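You operate a simulated robot arm through the tools that you are given. There is no shell and no other tool. Be economical: measure what you need, move in short steps, check, and stop when the job is done.

The job below is to be done with a simulated two-armed robot. You get a single attempt, and the scene is never put back.

## Task
Wipe up the spill on the top of the front bench with the blue cloth and put it back.

The check looks at the end state, three seconds after you hand in, the way a careful person would. Anything else that was tipped, shoved, dropped, spilled or broken makes it a failure. Flat cloth is picked up by pressing the open fingertips on it (5 to 10 N) and closing them slowly along it; thin cloth reads only 2 to 8 mm in the jaws.

## Robot
Two 7-joint arms with two-finger parallel grippers on one trunk, on a base that drives. Base frame: it is fixed to the floor where the robot stands at the start and does not move with it; the origin is under the middle of the robot, x ahead of it, y to its left, z up; the surface under the hand at the start is at about z = 760. Lengths are in mm, angles in degrees, forces in N, time in s.
The left shoulder is at the start at [80, 131, 947], the right one opposite. With the tool pointing down near the work surface each hand reaches from about 400 to 860 mm from the robot's upright axis, wherever it stands, measured 20 degrees to its own side. Payload 1.57 kg a hand.
The tool frame of a hand sits at the grasp point between the pads (the TCP): z along the fingers, y along the line on which they close. The tips reach 30 mm beyond it. Largest opening 110 mm; finger width 24, thickness 12; the body of the gripper, 48 by 112 mm, starts 78 mm behind the TCP.
Orientation is that of the tool frame in the base frame, as a unit quaternion [x, y, z, w]. With the fingers straight down and closing along the base's y, the tool's x points along the base's -x, its y along +y and its z along -z.

## Interface
- The arms move only by the tool arm_command. It takes "left_plan", "right_plan" or both (then of equal length, played together; a hand with none holds still); each is a list of rows, each a list of 7 numbers: the shift along the tool's x, y, z in units of 300 mm (1.0 is 300 mm), then the turn, a rotation vector about the tool's x, y, z in units of 120 degrees (1.0 is 120 degrees), then the opening, from 0 (shut) to 1 (fully open). In form: [[x, y, z, ax, ay, az, gripper], ...]. A call has 1 to 20 rows; each row is the pose to reach, as a shift and turn from the pose commanded when the call began, along the tool's axes at that moment. A call with a number of a shift or a turn outside -1 to 1 is refused whole. Rows are played at 5 a second. More than 50 mm and 8.6 degrees between two rows, or a gripper value outside its range, and nothing of the call is played. A pose out of reach is approached as far as the arm can. The call stops where the force on the tool passes 40 N (or 10 N more than at its start, if that is more) or the arm is blocked; 0.2 s more then pass. Each finger travels about 108 mm/s and halts on what it meets, pressing with about 31 N; the grip force reading is that of the motor and also rises with nothing between the fingers. The clock runs only during rows and for 0.2 s after the last one: add rows that repeat a pose to give the fingers time. The reply holds the time, the measured pose of the TCP, the force on the tool along the base axes, the opening and the grip force, in the units named above and with some noise, with the torque about the TCP (base axes, N m) and any sound that the robot's microphone picked up, and new pictures: "pictures" is both (left out), scene, wrist or none (wrist: the cameras of the hands that moved).
- Cameras (640 x 400 px; columns grow to the right, rows downward): "scene" is now at [-52.7, 22.8, 1421.2]; the picture's right is [0.26, -0.97, 0.00], its down [-0.52, -0.14, -0.84] and it looks along [0.81, 0.22, -0.54] (base axes); focal length 270 px, centre (320, 200). "left" rides on the left gripper at [70, -16, -141] in its tool frame; the picture's right is [0.23, 0.97, 0.00], its down [-0.86, 0.20, -0.48] and it looks along [-0.47, 0.11, 0.88] (tool axes); focal length 222 px, centre (320, 200). "right" rides on the right gripper at [70, 16, -141] in its tool frame; the picture's right is [-0.23, 0.97, 0.00], its down [-0.86, -0.20, -0.48] and it looks along [-0.47, -0.11, 0.88] (tool axes); focal length 222 px, centre (320, 200). There is no depth. A picture from a camera that has moved, and an enlarged one, comes with that camera's place and axes in the base frame and with its lens.
- steer(legs): drives the robot by 1 to 6 legs, each [ahead, left, turn to the left] in mm, mm and degrees, along the robot's own axes; the way and the turn of a leg run together, so that a leg with both is an arc; at most 1500 mm and 180 degrees a leg. The arms and the cameras ride along, it lands a little off, and it stops where it bumps. It gives what a move gives, and a new picture of the scene camera.
- pan_tilt(pan, tilt): turns the head with the scene camera to pan (to the left, within 109 degrees either way) and tilt (down, from -29 to 69), counted from straight ahead of the robot. It gives what a move gives, and a new picture of the scene camera.
- enlarge(camera, box): a new picture of the part [left, top, right, bottom] of that camera's present view, enlarged. No time passes.
- job_done(): hands the job in; it is judged then, once.

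Work in short steps. Places have to be worked out from the pictures, the camera data and where the tool is seen: move nearer, look again, correct. Check each grasp and each placing, and mend what went wrong. You have 120 turns and 260 pictures in all, those below and enlarged ones among them. Open the grippers and draw the arms clear of the work before you hand the job in, unless the task says otherwise; then end with one line.

The tools are called after "Call:" as a command line: name --argument value ..., lists and objects as JSON in quotes. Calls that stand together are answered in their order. arm_command: Moves the arms, as the interface text tells. Its arguments: {"type":"object","properties":{"left_plan":{"type":"array"},"right_plan":{"type":"array"},"pictures":{"type":"string","enum":["both","scene","wrist","none"]}},"required":[]} The other tools are called the same way: steer (legs) drives the base; pan_tilt (pan, tilt) turns the head that bears the scene camera; enlarge (camera, box) takes an enlarged picture of a part of a camera's view; job_done () hands the job in.

At the start:

```text
time_s: 0.0
left_ee_pos: [404.6, 378.5, 1086.1]
left_tcp_rot: [0.0, 1.0, 0.0, 0.0]
left_force: [-0.3, -0.3, -0.7]
left_torque: [0.0, 0.0, 0.0]
left_finger_gap: 110.1
left_gripper_force: 0.0
right_ee_pos: [606.0, -90.4, 998.0]
right_tcp_rot: [0.001, 1.0, 0.001, 0.0]
right_force: [0.4, 0.7, 0.9]
right_torque: [0.0, -0.01, 0.02]
right_finger_gap: 110.1
right_gripper_force: 0.0
robot x, y, heading: [-1.3, -3.5, 0.1]
head pan, tilt: [15.1, 32.6]
```

scene: 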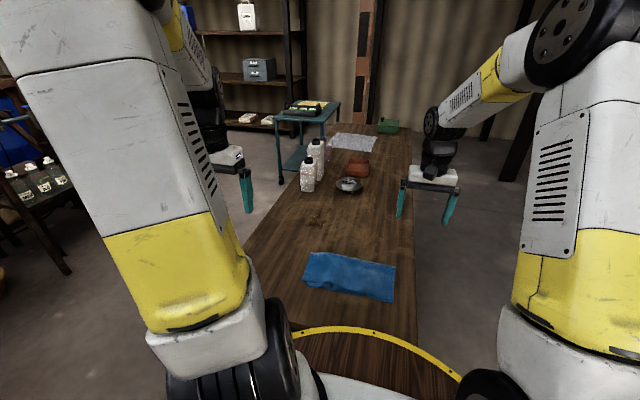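
right: 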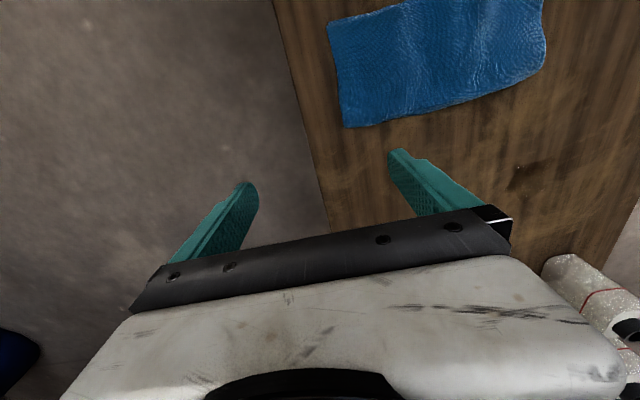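
left: 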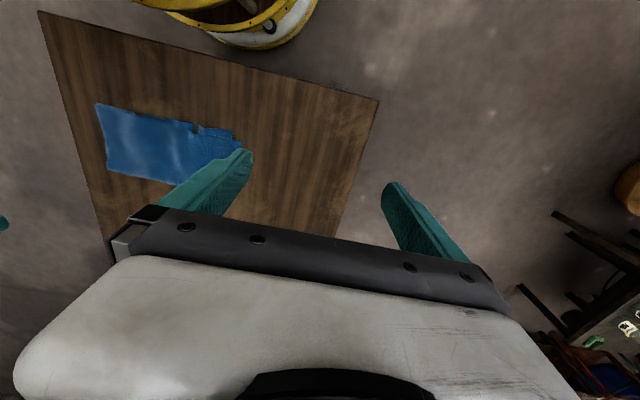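

The bench with the blue cloth is ahead; a dark stain shows beyond the cloth. I enlarge the scene to find the spill.

Call:
enlarge --camera "scene" --box '[240, 180, 420, 310]'

Call:
enlarge --camera "scene" --box '[260, 90, 420, 200]'

Call:
enlarge --camera "right" --box '[300, 0, 640, 260]'

```text
3.08 times, centred on (330, 245) of scene
camera zoom: at [-52.7, 22.8, 1421.2], right [0.26, -0.97, 0.0], down [-0.52, -0.14, -0.84], along [0.81, 0.22, -0.54], focal length 831 px, centre (289, 62)
```

zoom: 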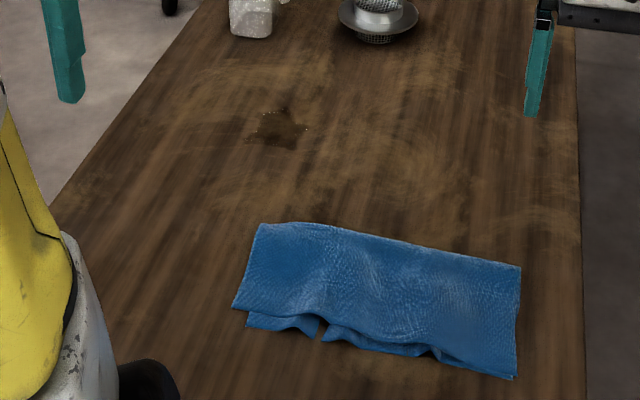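

```text
3.64 times, centred on (340, 145) of scene
camera zoom: at [-52.7, 22.8, 1421.2], right [0.26, -0.97, 0.0], down [-0.52, -0.14, -0.84], along [0.81, 0.22, -0.54], focal length 982 px, centre (247, 400)
```

zoom: 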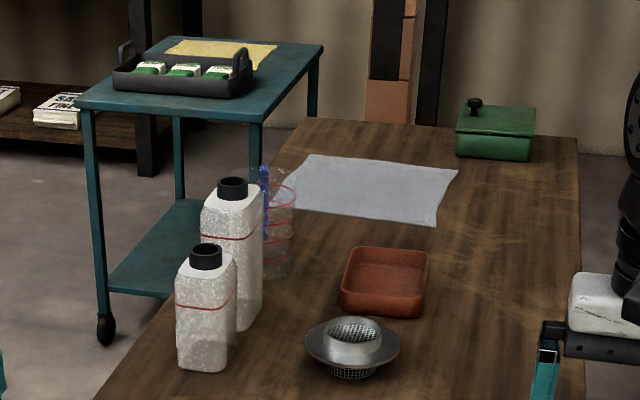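

```text
1.54 times, centred on (470, 130) of right
camera zoom: at [535.1, -74.4, 1139.3], right [0.23, 0.97, 0.0], down [0.86, -0.2, 0.48], along [0.47, -0.11, -0.88], focal length 342 px, centre (89, 308)
```

zoom: 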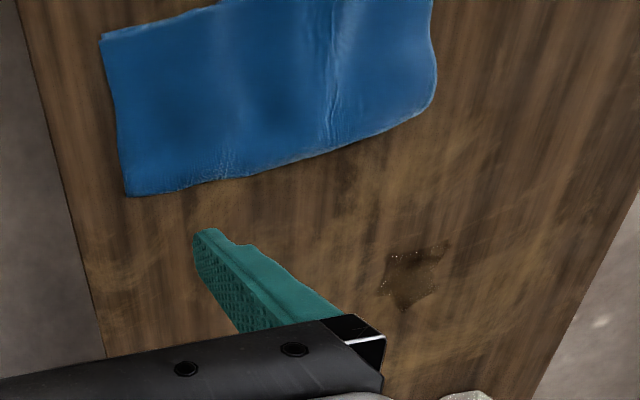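

The spill is at about [783, 260, 760], and the folded cloth spans x 475–612, y −52–230. I bring the left hand above the cloth for a closer look and move the right hand out of the way.

Call:
arm_command --left_plan '[[-0.053, -0.121, 0.075, 0, 0, 0, 1], [-0.106, -0.242, 0.15, 0, 0, 0, 1], [-0.159, -0.363, 0.226, 0, 0, 0, 1], [-0.212, -0.485, 0.302, 0, 0, 0, 1], [-0.265, -0.606, 0.378, 0, 0, 0, 1], [-0.317, -0.727, 0.453, 0, 0, 0, 1]]' --right_plan '[[0.05, -0.1, 0, 0, 0, 0, 1], [0.1, -0.2, 0, 0, 0, 0, 1], [0.15, -0.3, 0, 0, 0, 0, 1], [0.2, -0.4, 0, 0, 0, 0, 1], [0.25, -0.5, 0, 0, 0, 0, 1], [0.3, -0.6, 0, 0, 0, 0, 1]]' --pictures "both"

Call:
enlarge --camera "scene" --box '[290, 200, 410, 310]'

Call:
enlarge --camera "left" --box '[120, 0, 520, 250]'

```text
time_s: 1.4
left_ee_pos: [498.6, 161.0, 949.7]
left_tcp_rot: [-0.001, 1.0, 0.0, -0.001]
left_force: [0.3, 0.5, 0.0]
left_torque: [-0.06, -0.03, 0.03]
left_finger_gap: 109.9
left_gripper_force: 0.2
right_ee_pos: [513.9, -270.7, 996.9]
right_tcp_rot: [0.0, 1.0, 0.0, 0.0]
right_force: [-0.4, 0.3, 0.8]
right_torque: [-0.03, 0.0, 0.0]
right_finger_gap: 110.1
right_gripper_force: 0.0
robot x, y, heading: [-0.3, 2.3, 0.0]
head pan, tilt: [15.1, 32.6]
camera scene: at [-53.0, 23.2, 1421.2], right [0.26, -0.97, 0.0], down [-0.52, -0.14, -0.84], along [0.81, 0.22, -0.54], focal length 270 px, centre (320, 200)
camera right: at [444.1, -254.9, 1139.3], right [0.23, 0.97, 0.0], down [0.86, -0.2, 0.48], along [0.47, -0.11, -0.88], focal length 222 px, centre (320, 200)
camera left: at [428.7, 144.0, 1090.7], right [-0.23, 0.97, 0.0], down [0.85, 0.2, 0.48], along [0.47, 0.11, -0.88], focal length 222 px, centre (320, 200)
```

scene: 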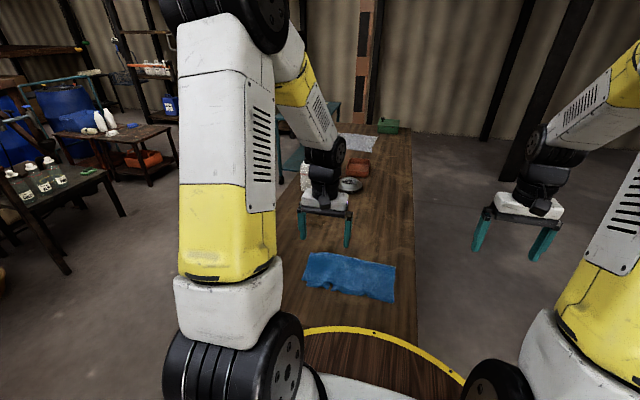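
right: 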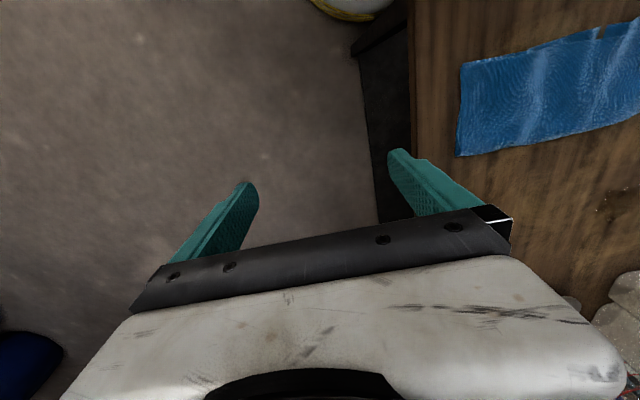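
left: 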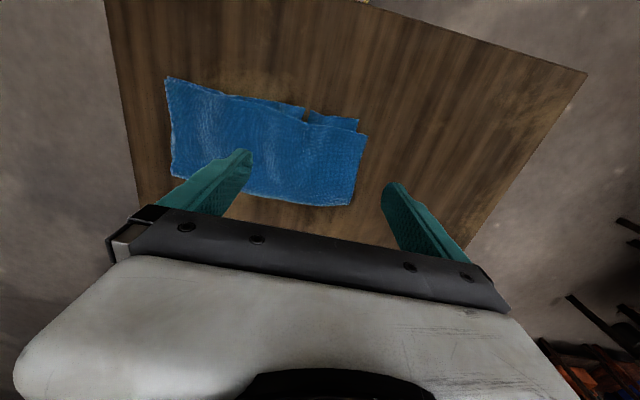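

```text
3.64 times, centred on (350, 255) of scene
camera zoom: at [-53.0, 23.2, 1421.2], right [0.26, -0.97, 0.0], down [-0.52, -0.14, -0.84], along [0.81, 0.22, -0.54], focal length 982 px, centre (211, 0)
```

zoom: 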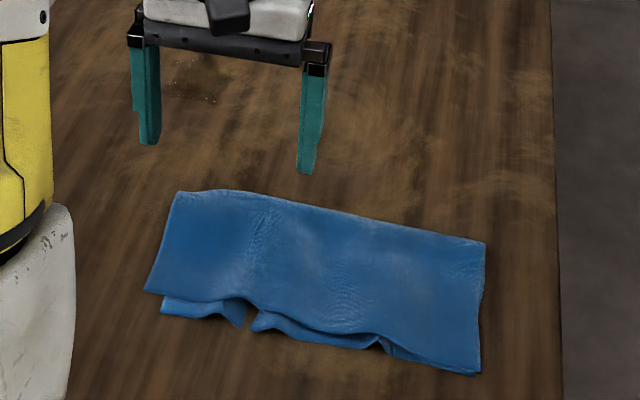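

```text
1.60 times, centred on (320, 125) of left
camera zoom: at [428.7, 144.0, 1090.7], right [-0.23, 0.97, 0.0], down [0.85, 0.2, 0.48], along [0.47, 0.11, -0.88], focal length 355 px, centre (320, 320)
```

zoom: 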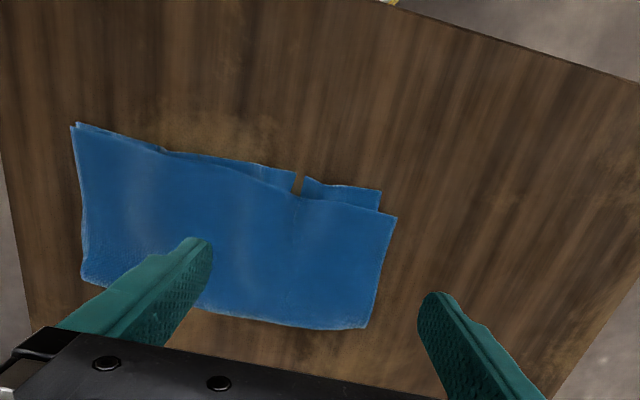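

The fold is at the far edge (x≈615) and the open layers are on the near side, so I'll pinch just inside the fold at about [588, 91]. I hover above it first.

Call:
arm_command --left_plan '[[-0.074, -0.058, 0.1, 0, 0, 0, 0.9], [-0.148, -0.116, 0.2, 0, 0, 0, 0.8], [-0.222, -0.175, 0.3, 0, 0, 0, 0.7], [-0.297, -0.233, 0.4, 0, 0, 0, 0.7], [-0.297, -0.233, 0.4, 0, 0, 0, 0.7]]' --pictures "wrist"

Call:
enlarge --camera "scene" --box '[290, 200, 410, 310]'

```text
time_s: 2.6
left_ee_pos: [590.1, 93.8, 828.9]
left_tcp_rot: [0.0, 1.0, 0.0, 0.0]
left_force: [0.1, 0.2, 0.6]
left_torque: [0.01, 0.01, -0.01]
left_finger_gap: 77.0
left_gripper_force: 0.0
right_ee_pos: [513.5, -269.7, 997.2]
right_tcp_rot: [-0.001, 1.0, -0.001, 0.0]
right_force: [0.6, -0.4, 0.9]
right_torque: [0.0, 0.01, 0.0]
right_finger_gap: 110.2
right_gripper_force: 0.1
robot x, y, heading: [-1.7, -2.6, 0.1]
head pan, tilt: [15.1, 32.6]
camera left: at [519.3, 77.8, 971.1], right [-0.23, 0.97, 0.0], down [0.86, 0.2, 0.48], along [0.47, 0.11, -0.88], focal length 222 px, centre (320, 200)
```

left: 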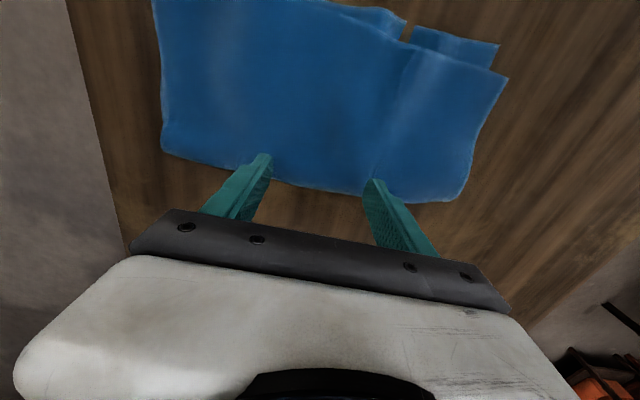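

```text
3.64 times, centred on (350, 255) of scene
camera zoom: at [-52.8, 22.7, 1421.2], right [0.26, -0.97, 0.0], down [-0.52, -0.14, -0.84], along [0.81, 0.22, -0.54], focal length 982 px, centre (211, 0)
```

zoom: 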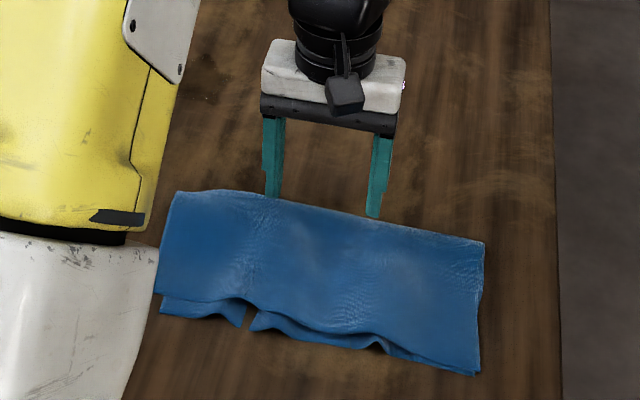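

The fingers are over the cloth, about 25 mm inside the fold. I lower slowly towards contact.

Call:
arm_command --left_plan '[[0, 0, 0.04, 0, 0, 0, 0.7], [0, 0, 0.08, 0, 0, 0, 0.7], [0, 0, 0.1, 0, 0, 0, 0.7], [0, 0, 0.11, 0, 0, 0, 0.7]]' --pictures "none"

```text
time_s: 3.6
left_ee_pos: [588.8, 90.8, 797.4]
left_tcp_rot: [0.0, 1.0, 0.0, 0.001]
left_force: [-0.8, -0.4, 0.3]
left_torque: [0.01, -0.01, 0.04]
left_finger_gap: 76.9
left_gripper_force: 0.0
right_ee_pos: [512.9, -271.5, 998.1]
right_tcp_rot: [0.0, 1.0, 0.0, 0.0]
right_force: [-0.2, -0.2, -0.9]
right_torque: [-0.02, 0.01, 0.0]
right_finger_gap: 110.0
right_gripper_force: 0.1
robot x, y, heading: [3.3, -2.7, -0.5]
head pan, tilt: [15.1, 32.6]
```

Tips are at about z = 767 with no contact yet, so I go on in 2 mm steps.

Call:
arm_command --left_plan '[[0, 0, 0.007, 0, 0, 0, 0.7], [0, 0, 0.013, 0, 0, 0, 0.7], [0, 0, 0.013, 0, 0, 0, 0.7]]' --pictures "none"

```text
time_s: 4.4
left_ee_pos: [589.3, 91.7, 794.1]
left_tcp_rot: [0.0, 1.0, 0.0, -0.001]
left_force: [-0.5, -0.5, 0.6]
left_torque: [0.01, 0.03, 0.02]
left_finger_gap: 77.2
left_gripper_force: 0.2
right_ee_pos: [514.3, -271.2, 996.1]
right_tcp_rot: [0.0, 1.0, 0.0, 0.0]
right_force: [-0.5, 0.4, -0.1]
right_torque: [0.01, -0.02, 0.0]
right_finger_gap: 109.9
right_gripper_force: 0.1
robot x, y, heading: [0.7, 1.9, -0.2]
head pan, tilt: [15.1, 32.6]
```

Still free at tip z≈764; another 3 mm.

Call:
arm_command --left_plan '[[0, 0, 0.005, 0, 0, 0, 0.7], [0, 0, 0.01, 0, 0, 0, 0.7], [0, 0, 0.01, 0, 0, 0, 0.7]]' --pictures "wrist"

```text
time_s: 5.2
left_ee_pos: [589.3, 90.5, 791.5]
left_tcp_rot: [0.0, 1.0, 0.0, 0.001]
left_force: [-5.2, 2.8, 27.6]
left_torque: [0.13, 0.22, -0.02]
left_finger_gap: 77.1
left_gripper_force: 0.0
right_ee_pos: [513.1, -271.6, 997.0]
right_tcp_rot: [0.0, 1.0, -0.001, 0.0]
right_force: [1.0, 0.1, 0.6]
right_torque: [-0.03, 0.04, 0.02]
right_finger_gap: 110.0
right_gripper_force: 0.0
robot x, y, heading: [-1.0, 1.0, -0.0]
head pan, tilt: [15.1, 32.6]
camera left: at [517.9, 74.3, 934.1], right [-0.23, 0.97, 0.0], down [0.85, 0.2, 0.48], along [0.47, 0.11, -0.88], focal length 222 px, centre (320, 200)
```

left: 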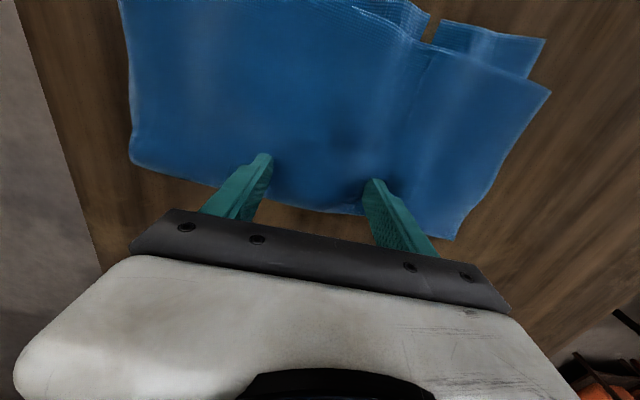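

Contact, but 27 N is too much. I back off nearly 2 mm, then close slowly.

Call:
arm_command --left_plan '[[0, 0, -0.006, 0, 0, 0, 0.7], [0, 0, -0.006, 0, 0, 0, 0.7]]' --pictures "none"

```text
time_s: 5.8
left_ee_pos: [589.3, 91.6, 791.6]
left_tcp_rot: [0.001, 1.0, 0.0, 0.0]
left_force: [1.7, 2.8, 8.3]
left_torque: [0.07, -0.02, -0.01]
left_finger_gap: 77.1
left_gripper_force: 0.1
right_ee_pos: [513.6, -270.9, 998.0]
right_tcp_rot: [0.0, 1.0, 0.0, 0.0]
right_force: [-1.2, -0.3, 0.0]
right_torque: [0.01, 0.0, -0.03]
right_finger_gap: 109.9
right_gripper_force: 0.0
robot x, y, heading: [1.8, -1.7, 0.1]
head pan, tilt: [15.1, 32.6]
```

Force is 8 N, which is right, so I close slowly.

Call:
arm_command --left_plan '[[0, 0, 0, 0, 0, 0, 0.65], [0, 0, 0, 0, 0, 0, 0.6], [0, 0, 0, 0, 0, 0, 0.55], [0, 0, 0, 0, 0, 0, 0.5], [0, 0, 0, 0, 0, 0, 0.45], [0, 0, 0, 0, 0, 0, 0.4], [0, 0, 0, 0, 0, 0, 0.35], [0, 0, 0, 0, 0, 0, 0.3], [0, 0, 0, 0, 0, 0, 0.25], [0, 0, 0, 0, 0, 0, 0.2], [0, 0, 0, 0, 0, 0, 0.15], [0, 0, 0, 0, 0, 0, 0.1], [0, 0, 0, 0, 0, 0, 0.05], [0, 0, 0, 0, 0, 0, 0], [0, 0, 0, 0, 0, 0, 0], [0, 0, 0, 0, 0, 0, 0]]' --pictures "both"

Call:
enlarge --camera "scene" --box '[290, 200, 410, 310]'

```text
time_s: 9.2
left_ee_pos: [587.4, 90.6, 791.7]
left_tcp_rot: [0.0, 1.0, 0.0, -0.001]
left_force: [0.8, -0.1, 1.8]
left_torque: [0.0, -0.01, -0.01]
left_finger_gap: 3.5
left_gripper_force: 24.0
right_ee_pos: [514.8, -271.6, 997.4]
right_tcp_rot: [0.0, 1.0, 0.0, 0.0]
right_force: [-0.8, -0.2, -0.1]
right_torque: [0.03, 0.01, 0.0]
right_finger_gap: 110.2
right_gripper_force: 0.1
robot x, y, heading: [-1.5, 2.3, 0.1]
head pan, tilt: [15.1, 32.6]
camera scene: at [-52.8, 22.6, 1421.2], right [0.26, -0.97, 0.0], down [-0.52, -0.14, -0.84], along [0.81, 0.22, -0.54], focal length 270 px, centre (320, 200)
camera left: at [518.0, 74.0, 934.8], right [-0.23, 0.97, 0.0], down [0.86, 0.2, 0.48], along [0.47, 0.11, -0.88], focal length 222 px, centre (320, 200)
```

scene: 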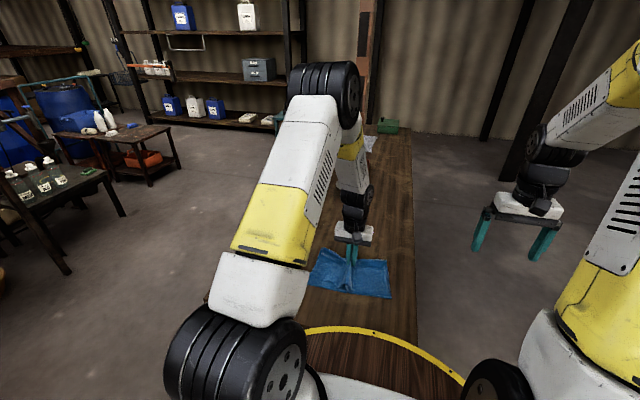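
left: 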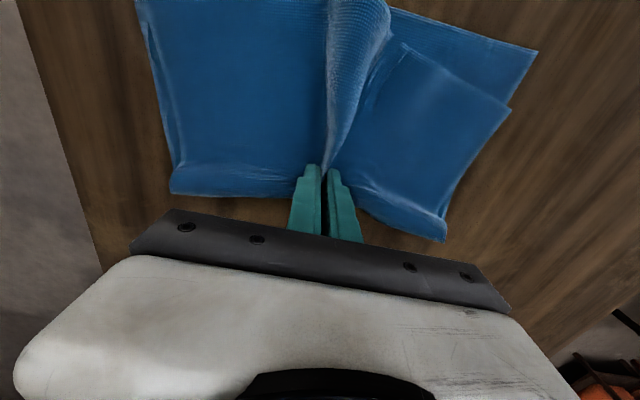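

```text
3.64 times, centred on (350, 255) of scene
camera zoom: at [-52.8, 22.6, 1421.2], right [0.26, -0.97, 0.0], down [-0.52, -0.14, -0.84], along [0.81, 0.22, -0.54], focal length 982 px, centre (211, 0)
```

zoom: 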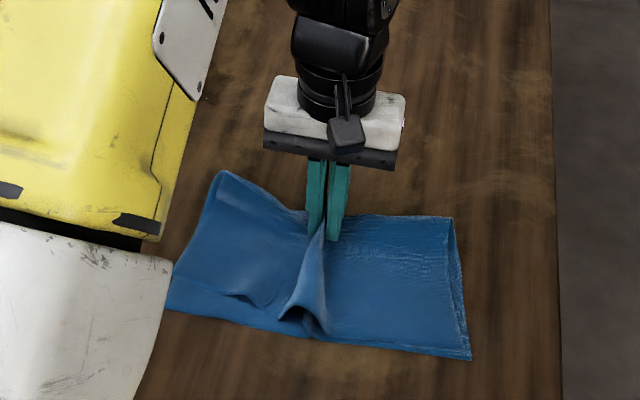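

The cloth is gripped at 3.5 mm. I lift slightly and drag it towards the spill.

Call:
arm_command --left_plan '[[0, 0, -0.06, 0, 0, 0, 0], [-0.093, 0.08, -0.08, 0, 0, 0, 0], [-0.186, 0.16, -0.08, 0, 0, 0, 0], [-0.28, 0.241, -0.08, 0, 0, 0, 0], [-0.373, 0.322, -0.08, 0, 0, 0, 0], [-0.45, 0.39, -0.08, 0, 0, 0, 0]]' --pictures "both"

Call:
enlarge --camera "scene" --box '[260, 150, 420, 280]'

```text
time_s: 10.6
left_ee_pos: [726.6, 207.2, 816.0]
left_tcp_rot: [0.001, 1.0, 0.0, 0.0]
left_force: [0.1, 0.1, 0.1]
left_torque: [0.02, 0.02, -0.03]
left_finger_gap: 3.3
left_gripper_force: 24.1
right_ee_pos: [513.9, -271.4, 997.1]
right_tcp_rot: [-0.001, 1.0, 0.0, 0.0]
right_force: [-0.4, 0.2, -0.1]
right_torque: [-0.03, -0.02, -0.01]
right_finger_gap: 110.4
right_gripper_force: 0.1
robot x, y, heading: [-1.2, 2.4, -0.4]
head pan, tilt: [15.1, 32.6]
camera scene: at [-52.9, 22.5, 1421.2], right [0.26, -0.97, 0.0], down [-0.52, -0.14, -0.84], along [0.81, 0.22, -0.54], focal length 270 px, centre (320, 200)
camera left: at [654.7, 190.6, 958.8], right [-0.23, 0.97, 0.0], down [0.86, 0.2, 0.48], along [0.47, 0.11, -0.88], focal length 222 px, centre (320, 200)
```

scene: 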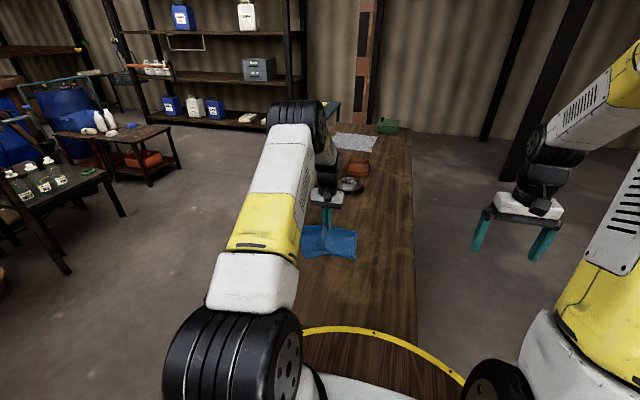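
left: 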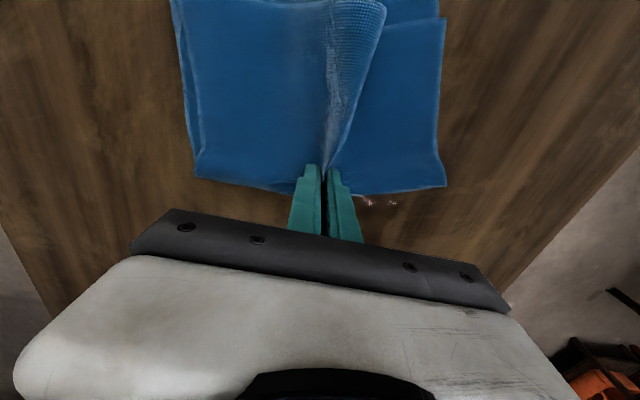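

```text
3.08 times, centred on (340, 215) of scene
camera zoom: at [-52.9, 22.5, 1421.2], right [0.26, -0.97, 0.0], down [-0.52, -0.14, -0.84], along [0.81, 0.22, -0.54], focal length 831 px, centre (258, 154)
```

zoom: 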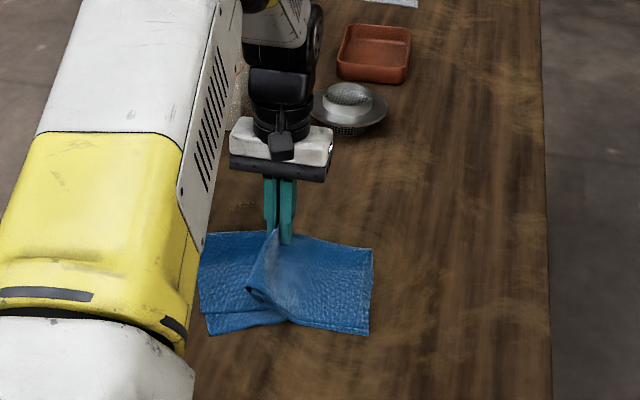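

The cloth follows well and droplets of the spill show just ahead and left. I move over the near end of the spill and lower until I touch.

Call:
arm_command --left_plan '[[-0.03, 0.09, 0, 0, 0, 0, 0], [-0.06, 0.18, 0, 0, 0, 0, 0], [-0.06, 0.18, 0.04, 0, 0, 0, 0], [-0.06, 0.18, 0.06, 0, 0, 0, 0], [-0.06, 0.18, 0.07, 0, 0, 0, 0], [-0.06, 0.18, 0.075, 0, 0, 0, 0]]' --pictures "wrist"

```text
time_s: 12.0
left_ee_pos: [741.5, 262.5, 793.7]
left_tcp_rot: [0.0, 1.0, 0.0, -0.001]
left_force: [-0.9, 0.1, 1.8]
left_torque: [0.0, 0.03, -0.01]
left_finger_gap: 3.2
left_gripper_force: 24.4
right_ee_pos: [514.1, -270.6, 996.4]
right_tcp_rot: [0.0, 1.0, 0.0, 0.0]
right_force: [-0.2, -0.1, 0.3]
right_torque: [0.0, 0.01, 0.04]
right_finger_gap: 110.0
right_gripper_force: 0.1
robot x, y, heading: [0.5, 2.7, -0.1]
head pan, tilt: [15.1, 32.6]
camera left: at [670.8, 244.9, 936.6], right [-0.23, 0.97, 0.0], down [0.86, 0.2, 0.48], along [0.47, 0.11, -0.88], focal length 222 px, centre (320, 200)
```

left: 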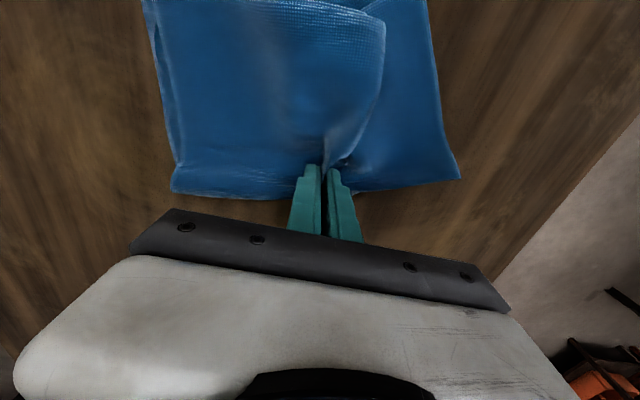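

Touching lightly. I press about 2 mm more and make a first stroke ahead and back through the spill.

Call:
arm_command --left_plan '[[0, 0, 0.007, 0, 0, 0, 0], [-0.06, 0, 0.007, 0, 0, 0, 0], [-0.12, 0, 0.007, 0, 0, 0, 0], [-0.18, 0, 0.007, 0, 0, 0, 0], [-0.24, 0, 0.007, 0, 0, 0, 0], [-0.3, 0, 0.007, 0, 0, 0, 0]]' --pictures "both"

Call:
enlarge --camera "scene" --box '[260, 150, 420, 280]'

```text
time_s: 13.4
left_ee_pos: [814.8, 260.7, 792.4]
left_tcp_rot: [0.0, 1.0, 0.001, 0.0]
left_force: [-1.8, 4.4, 8.5]
left_torque: [0.09, 0.07, -0.03]
left_finger_gap: 3.4
left_gripper_force: 24.3
left hand out of reach, approached as far as the arm can: row 6
right_ee_pos: [513.5, -271.4, 996.9]
right_tcp_rot: [0.0, 1.0, -0.001, -0.001]
right_force: [0.0, 0.2, 0.1]
right_torque: [0.02, -0.03, 0.0]
right_finger_gap: 110.0
right_gripper_force: 0.1
robot x, y, heading: [2.2, 0.8, -0.0]
head pan, tilt: [15.1, 32.6]
camera scene: at [-53.0, 22.8, 1421.2], right [0.26, -0.97, 0.0], down [-0.52, -0.14, -0.84], along [0.81, 0.22, -0.54], focal length 270 px, centre (320, 200)
camera left: at [743.6, 243.2, 935.4], right [-0.23, 0.97, 0.0], down [0.86, 0.2, 0.48], along [0.47, 0.11, -0.88], focal length 222 px, centre (320, 200)
```

scene: 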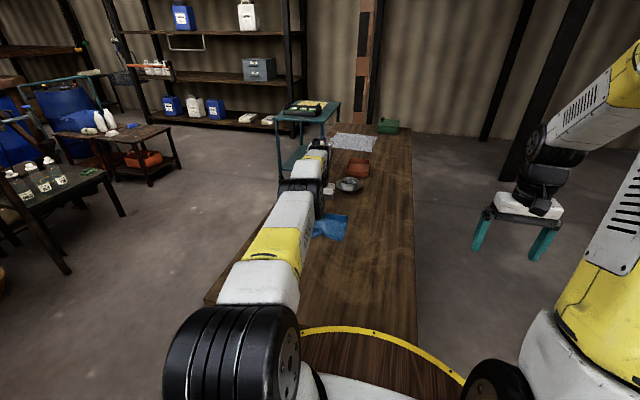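
left: 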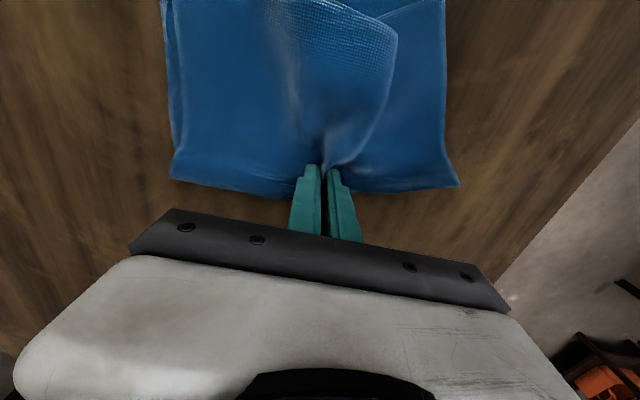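

```text
3.08 times, centred on (340, 215) of scene
camera zoom: at [-53.0, 22.8, 1421.2], right [0.26, -0.97, 0.0], down [-0.52, -0.14, -0.84], along [0.81, 0.22, -0.54], focal length 831 px, centre (258, 154)
```

zoom: 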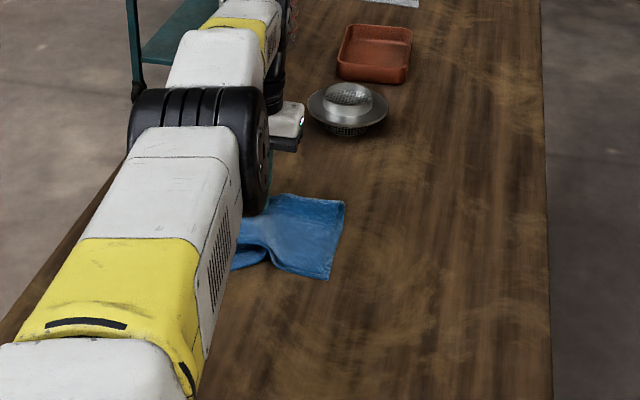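

The arm is at its full reach at x≈815, and the cloth covers to about 840. I lift and go back to the near right corner of the spill for a zigzag forward.

Call:
arm_command --left_plan '[[0.03, 0, -0.1, 0, 0, 0, 0], [0.13, -0.05, -0.1, 0, 0, 0, 0], [0.25, -0.11, -0.1, 0, 0, 0, 0], [0.25, -0.11, -0.1, 0, 0, 0, 0]]' --pictures "both"

Call:
enlarge --camera "scene" --box '[260, 150, 420, 280]'

```text
time_s: 14.4
left_ee_pos: [738.8, 225.3, 821.9]
left_tcp_rot: [0.0, 1.0, 0.0, -0.001]
left_force: [-0.3, -0.8, -0.5]
left_torque: [-0.01, -0.01, 0.03]
left_finger_gap: 3.2
left_gripper_force: 24.4
right_ee_pos: [513.8, -271.2, 997.1]
right_tcp_rot: [0.001, 1.0, 0.0, 0.0]
right_force: [-0.7, -1.0, 0.0]
right_torque: [-0.01, 0.0, 0.02]
right_finger_gap: 110.2
right_gripper_force: 0.1
robot x, y, heading: [-0.2, 1.1, 0.0]
head pan, tilt: [15.1, 32.6]
camera scene: at [-52.6, 22.7, 1421.2], right [0.26, -0.97, 0.0], down [-0.52, -0.14, -0.84], along [0.81, 0.22, -0.54], focal length 270 px, centre (320, 200)
camera left: at [668.5, 209.3, 965.4], right [-0.23, 0.97, 0.0], down [0.85, 0.2, 0.48], along [0.47, 0.11, -0.88], focal length 222 px, centre (320, 200)
```

scene: 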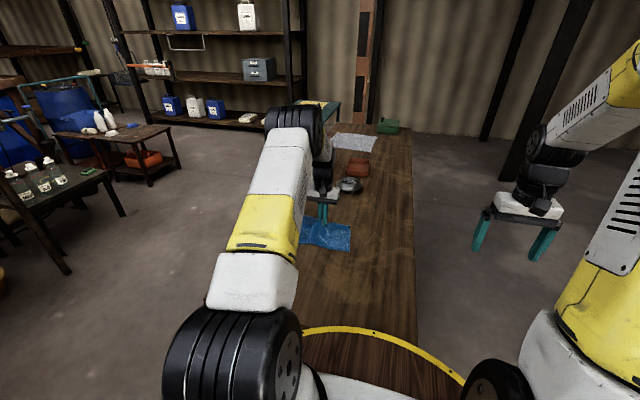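
left: 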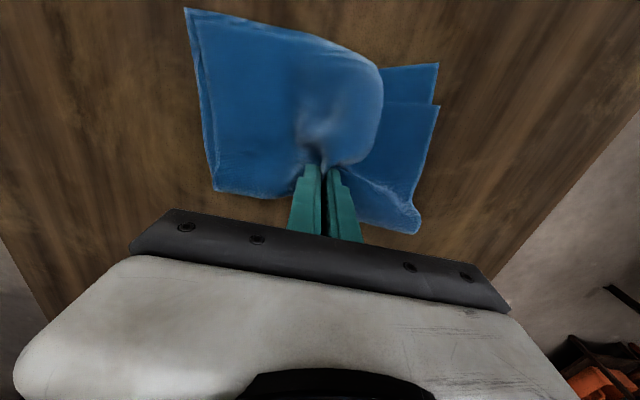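

```text
3.08 times, centred on (340, 215) of scene
camera zoom: at [-52.6, 22.7, 1421.2], right [0.26, -0.97, 0.0], down [-0.52, -0.14, -0.84], along [0.81, 0.22, -0.54], focal length 831 px, centre (258, 154)
```

zoom: 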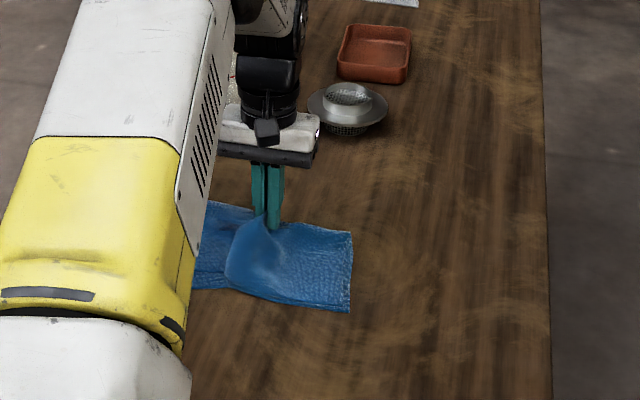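

Now I press down again and zigzag forward across the spill area.

Call:
arm_command --left_plan '[[0, 0, 0.06, 0, 0, 0, 0], [0, 0, 0.102, 0, 0, 0, 0], [0, 0.08, 0.103, 0, 0, 0, 0], [0, 0.16, 0.103, 0, 0, 0, 0], [0, 0.25, 0.103, 0, 0, 0, 0], [-0.067, 0.25, 0.103, 0, 0, 0, 0], [-0.067, 0.16, 0.103, 0, 0, 0, 0], [-0.067, 0.08, 0.103, 0, 0, 0, 0], [-0.067, 0, 0.103, 0, 0, 0, 0], [-0.133, 0, 0.103, 0, 0, 0, 0], [-0.133, 0.08, 0.103, 0, 0, 0, 0], [-0.133, 0.16, 0.103, 0, 0, 0, 0], [-0.133, 0.25, 0.103, 0, 0, 0, 0], [-0.2, 0.23, 0.103, 0, 0, 0, 0], [-0.2, 0.16, 0.103, 0, 0, 0, 0], [-0.2, 0.08, 0.103, 0, 0, 0, 0], [-0.2, 0, 0.103, 0, 0, 0, 0]]' --pictures "both"

Call:
enlarge --camera "scene" --box '[260, 150, 420, 280]'

```text
time_s: 18.0
left_ee_pos: [799.4, 225.5, 792.7]
left_tcp_rot: [0.001, 1.0, -0.001, 0.001]
left_force: [0.1, 7.0, 20.6]
left_torque: [0.36, 0.07, -0.02]
left_finger_gap: 3.3
left_gripper_force: 24.8
right_ee_pos: [512.6, -271.0, 999.0]
right_tcp_rot: [-0.001, 1.0, 0.0, 0.0]
right_force: [0.6, 0.6, -0.9]
right_torque: [-0.03, -0.01, 0.01]
right_finger_gap: 110.1
right_gripper_force: 0.1
robot x, y, heading: [0.5, -3.8, -0.2]
head pan, tilt: [15.1, 32.6]
camera scene: at [-53.5, 22.9, 1421.2], right [0.26, -0.97, 0.0], down [-0.52, -0.14, -0.84], along [0.81, 0.22, -0.54], focal length 270 px, centre (320, 200)
camera left: at [727.7, 208.5, 935.1], right [-0.23, 0.97, 0.0], down [0.85, 0.2, 0.48], along [0.47, 0.11, -0.88], focal length 222 px, centre (320, 200)
```

scene: 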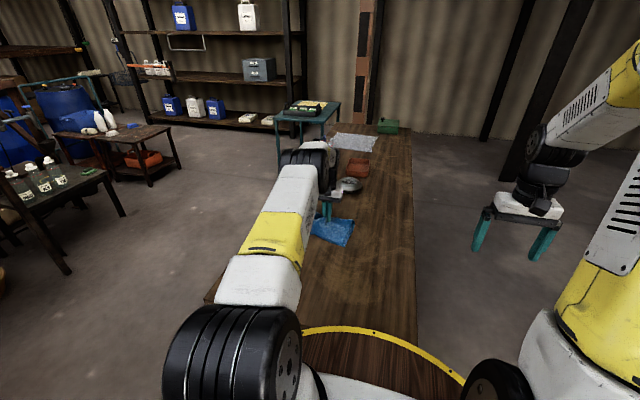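
left: 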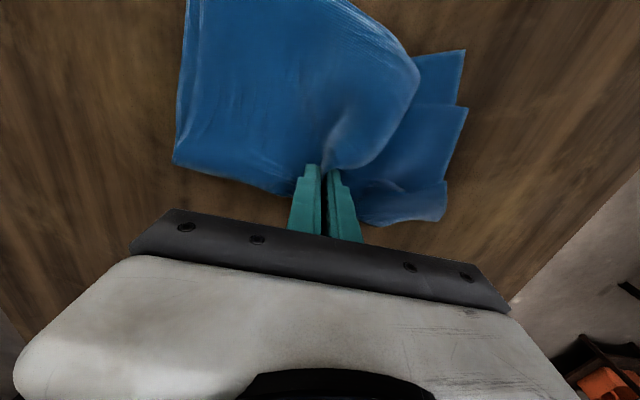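

```text
3.08 times, centred on (340, 215) of scene
camera zoom: at [-53.5, 22.9, 1421.2], right [0.26, -0.97, 0.0], down [-0.52, -0.14, -0.84], along [0.81, 0.22, -0.54], focal length 831 px, centre (258, 154)
```

zoom: 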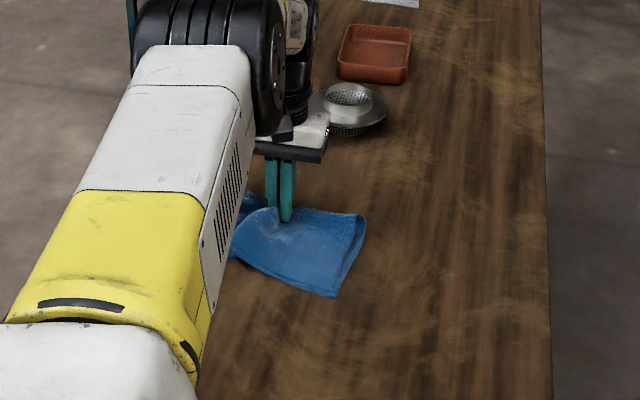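

I lift the cloth and back off to inspect the spill spot.

Call:
arm_command --left_plan '[[0, 0, -0.12, 0, 0, 0, 0], [0.05, -0.03, -0.24, 0, 0, 0, 0], [0.15, -0.1, -0.33, 0, 0, 0, 0], [0.28, -0.17, -0.35, 0, 0, 0, 0], [0.41, -0.25, -0.35, 0, 0, 0, 0], [0.54, -0.33, -0.35, 0, 0, 0, 0], [0.67, -0.41, -0.35, 0, 0, 0, 0], [0.8, -0.45, -0.35, 0, 0, 0, 0]]' --pictures "both"

Call:
enlarge --camera "scene" --box '[260, 150, 420, 280]'

Call:
enlarge --camera "left" --box '[200, 120, 440, 250]'

```text
time_s: 19.8
left_ee_pos: [561.8, 91.0, 893.9]
left_tcp_rot: [0.0, 1.0, 0.0, 0.0]
left_force: [-0.7, 0.0, -0.7]
left_torque: [-0.01, 0.0, -0.01]
left_finger_gap: 3.1
left_gripper_force: 24.2
right_ee_pos: [513.1, -270.8, 997.6]
right_tcp_rot: [0.0, 1.0, 0.0, 0.0]
right_force: [0.9, 0.2, 0.3]
right_torque: [0.02, -0.02, 0.01]
right_finger_gap: 110.0
right_gripper_force: 0.0
robot x, y, heading: [1.2, 2.4, 0.0]
head pan, tilt: [15.1, 32.6]
camera scene: at [-52.4, 22.8, 1421.2], right [0.26, -0.97, 0.0], down [-0.52, -0.14, -0.84], along [0.81, 0.22, -0.54], focal length 270 px, centre (320, 200)
camera left: at [490.2, 74.5, 1037.1], right [-0.23, 0.97, 0.0], down [0.85, 0.2, 0.48], along [0.47, 0.11, -0.88], focal length 222 px, centre (320, 200)
```

scene: 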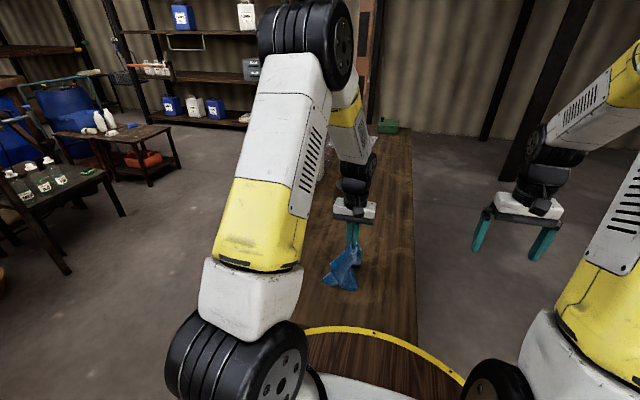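
left: 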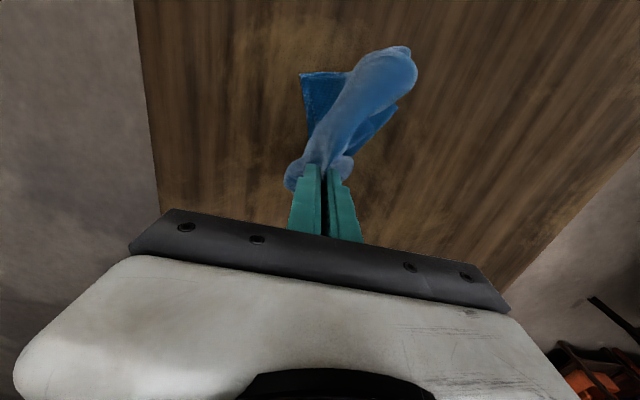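

```text
3.08 times, centred on (340, 215) of scene
camera zoom: at [-52.4, 22.8, 1421.2], right [0.26, -0.97, 0.0], down [-0.52, -0.14, -0.84], along [0.81, 0.22, -0.54], focal length 831 px, centre (258, 154)
```

zoom: 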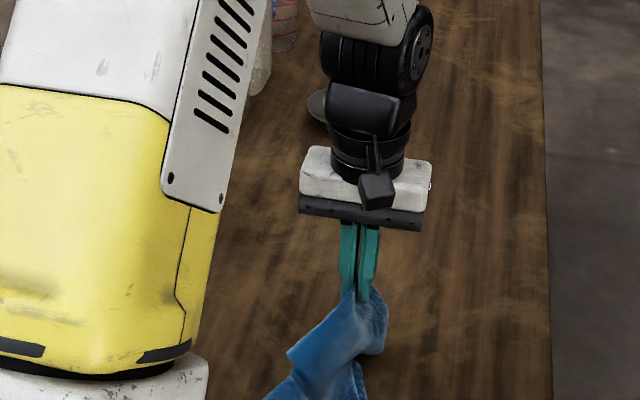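

```text
2.67 times, centred on (320, 185) of left
camera zoom: at [490.2, 74.5, 1037.1], right [-0.23, 0.97, 0.0], down [0.85, 0.2, 0.48], along [0.47, 0.11, -0.88], focal length 592 px, centre (320, 240)
```

zoom: 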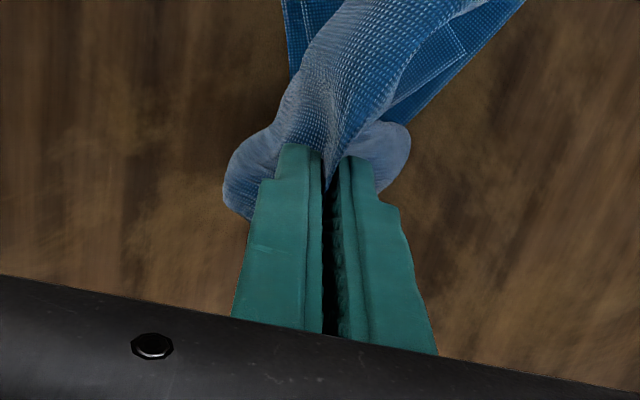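

The stain's visible part looks gone, but the arm hides some of it. I move the left hand back towards the near side and bring the right hand camera round to look.

Call:
arm_command --left_plan '[[0.07, 0, -0.02, 0, 0, 0, 0], [0.15, 0, -0.03, 0, 0, 0, 0], [0.22, 0, -0.03, 0, 0, 0, 0], [0.28, 0, -0.03, 0, 0, 0, 0]]' --right_plan '[[-0.1, 0.1, 0, 0, 0, 0, 1], [-0.2, 0.2, 0, 0, 0, 0, 1], [-0.3, 0.3, 0, 0, 0, 0, 1], [-0.4, 0.38, 0, 0, 0, 0, 1]]' --pictures "both"

Call:
enlarge --camera "right" --box '[440, 80, 640, 230]'

```text
time_s: 20.8
left_ee_pos: [475.7, 89.6, 906.1]
left_tcp_rot: [0.0, 1.0, 0.001, 0.001]
left_force: [-0.1, -0.4, -0.7]
left_torque: [0.06, -0.08, 0.0]
left_finger_gap: 3.2
left_gripper_force: 23.8
right_ee_pos: [635.2, -155.9, 996.9]
right_tcp_rot: [0.0, 1.0, 0.0, 0.0]
right_force: [-0.9, 0.0, -0.7]
right_torque: [0.02, 0.0, 0.0]
right_finger_gap: 110.2
right_gripper_force: 0.1
robot x, y, heading: [-1.4, 5.1, 0.1]
head pan, tilt: [15.1, 32.6]
camera scene: at [-52.9, 22.5, 1421.2], right [0.26, -0.97, 0.0], down [-0.52, -0.14, -0.84], along [0.81, 0.22, -0.54], focal length 270 px, centre (320, 200)
camera right: at [566.5, -140.5, 1139.8], right [0.23, 0.97, 0.0], down [0.86, -0.2, 0.48], along [0.47, -0.11, -0.88], focal length 222 px, centre (320, 200)
camera left: at [404.6, 73.2, 1048.5], right [-0.23, 0.97, 0.0], down [0.85, 0.2, 0.48], along [0.47, 0.11, -0.88], focal length 222 px, centre (320, 200)
```

scene: 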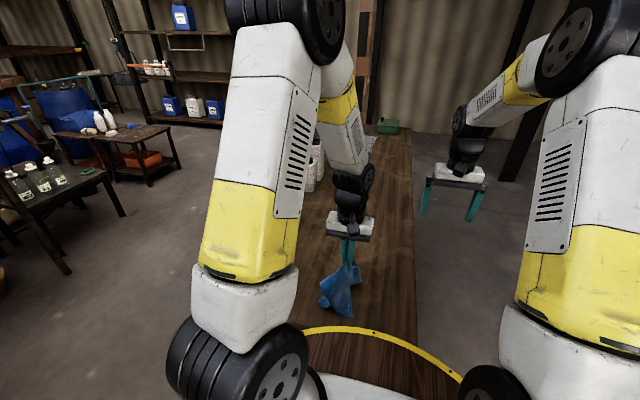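
right: 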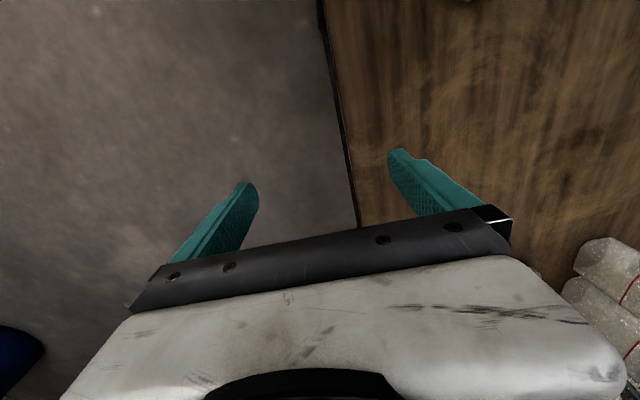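
left: 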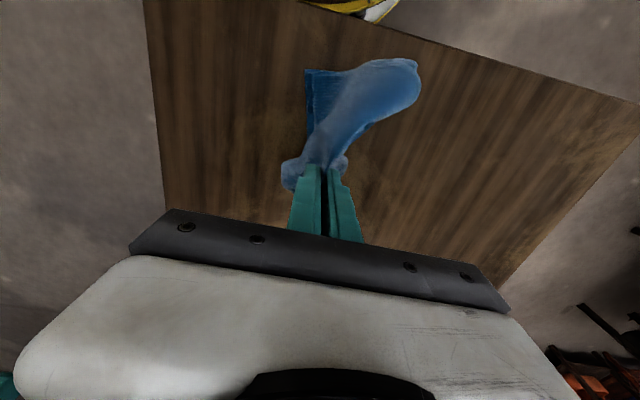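

```text
2.67 times, centred on (540, 155) of right
camera zoom: at [566.5, -140.5, 1139.8], right [0.23, 0.97, 0.0], down [0.86, -0.2, 0.48], along [0.47, -0.11, -0.88], focal length 592 px, centre (-267, 320)
```

zoom: 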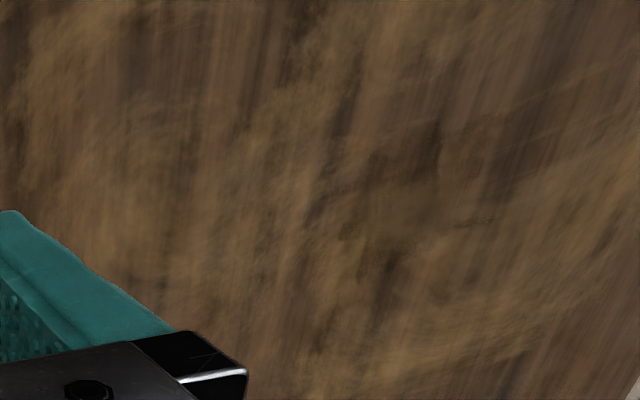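

The stain is mostly gone, but a faint dark trace may remain. I bring the right camera closer to judge.

Call:
arm_command --right_plan '[[-0.1, 0.1, 0.08, 0, 0, 0, 1], [-0.2, 0.2, 0.17, 0, 0, 0, 1], [-0.3, 0.3, 0.25, 0, 0, 0, 1], [-0.38, 0.38, 0.32, 0, 0, 0, 1], [-0.42, 0.45, 0.38, 0, 0, 0, 1]]' --pictures "wrist"

Call:
enlarge --camera "right" --box '[440, 30, 640, 180]'

```text
refused: row 2 steps farther than a row can; nothing moved
```

```text
2.67 times, centred on (540, 105) of right
camera zoom: at [566.5, -140.5, 1139.8], right [0.23, 0.97, 0.0], down [0.86, -0.2, 0.48], along [0.47, -0.11, -0.88], focal length 592 px, centre (-267, 453)
```

zoom: 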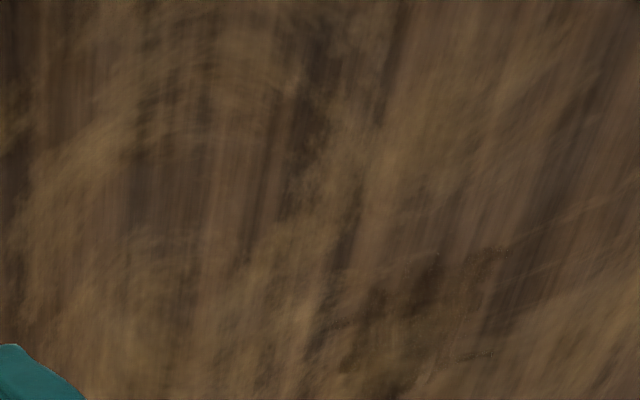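

The step was a little too long, so I repeat it in smaller ones.

Call:
arm_command --right_plan '[[-0.08, 0.08, 0.07, 0, 0, 0, 1], [-0.16, 0.16, 0.14, 0, 0, 0, 1], [-0.24, 0.24, 0.21, 0, 0, 0, 1], [-0.32, 0.32, 0.28, 0, 0, 0, 1], [-0.38, 0.4, 0.34, 0, 0, 0, 1], [-0.42, 0.45, 0.38, 0, 0, 0, 1]]' --pictures "wrist"

Call:
enlarge --camera "right" --box '[440, 30, 640, 180]'

```text
time_s: 22.2
left_ee_pos: [475.0, 89.7, 906.8]
left_tcp_rot: [0.0, 1.0, 0.0, -0.001]
left_force: [0.7, -0.2, 0.3]
left_torque: [0.01, -0.03, -0.04]
left_finger_gap: 3.0
left_gripper_force: 24.1
right_ee_pos: [758.8, -20.9, 882.3]
right_tcp_rot: [0.0, 1.0, 0.0, 0.0]
right_force: [0.0, -0.5, 0.6]
right_torque: [-0.01, -0.01, 0.03]
right_finger_gap: 109.8
right_gripper_force: 0.0
robot x, y, heading: [-0.2, -0.0, -0.2]
head pan, tilt: [15.1, 32.6]
camera right: at [690.3, -5.6, 1024.1], right [0.23, 0.97, 0.0], down [0.86, -0.2, 0.48], along [0.47, -0.11, -0.88], focal length 222 px, centre (320, 200)
```

right: 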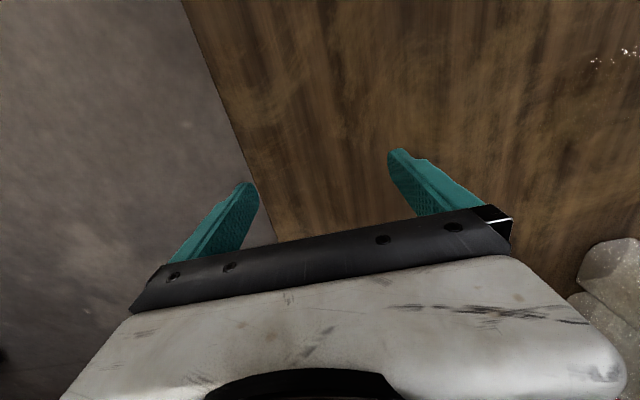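

```text
2.67 times, centred on (540, 105) of right
camera zoom: at [690.3, -5.6, 1024.1], right [0.23, 0.97, 0.0], down [0.86, -0.2, 0.48], along [0.47, -0.11, -0.88], focal length 592 px, centre (-267, 453)
```

zoom: 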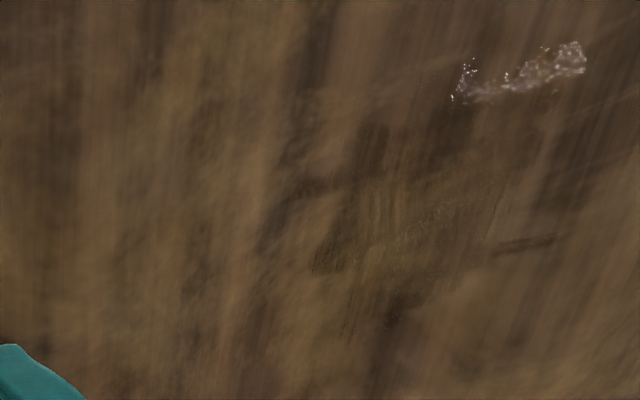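

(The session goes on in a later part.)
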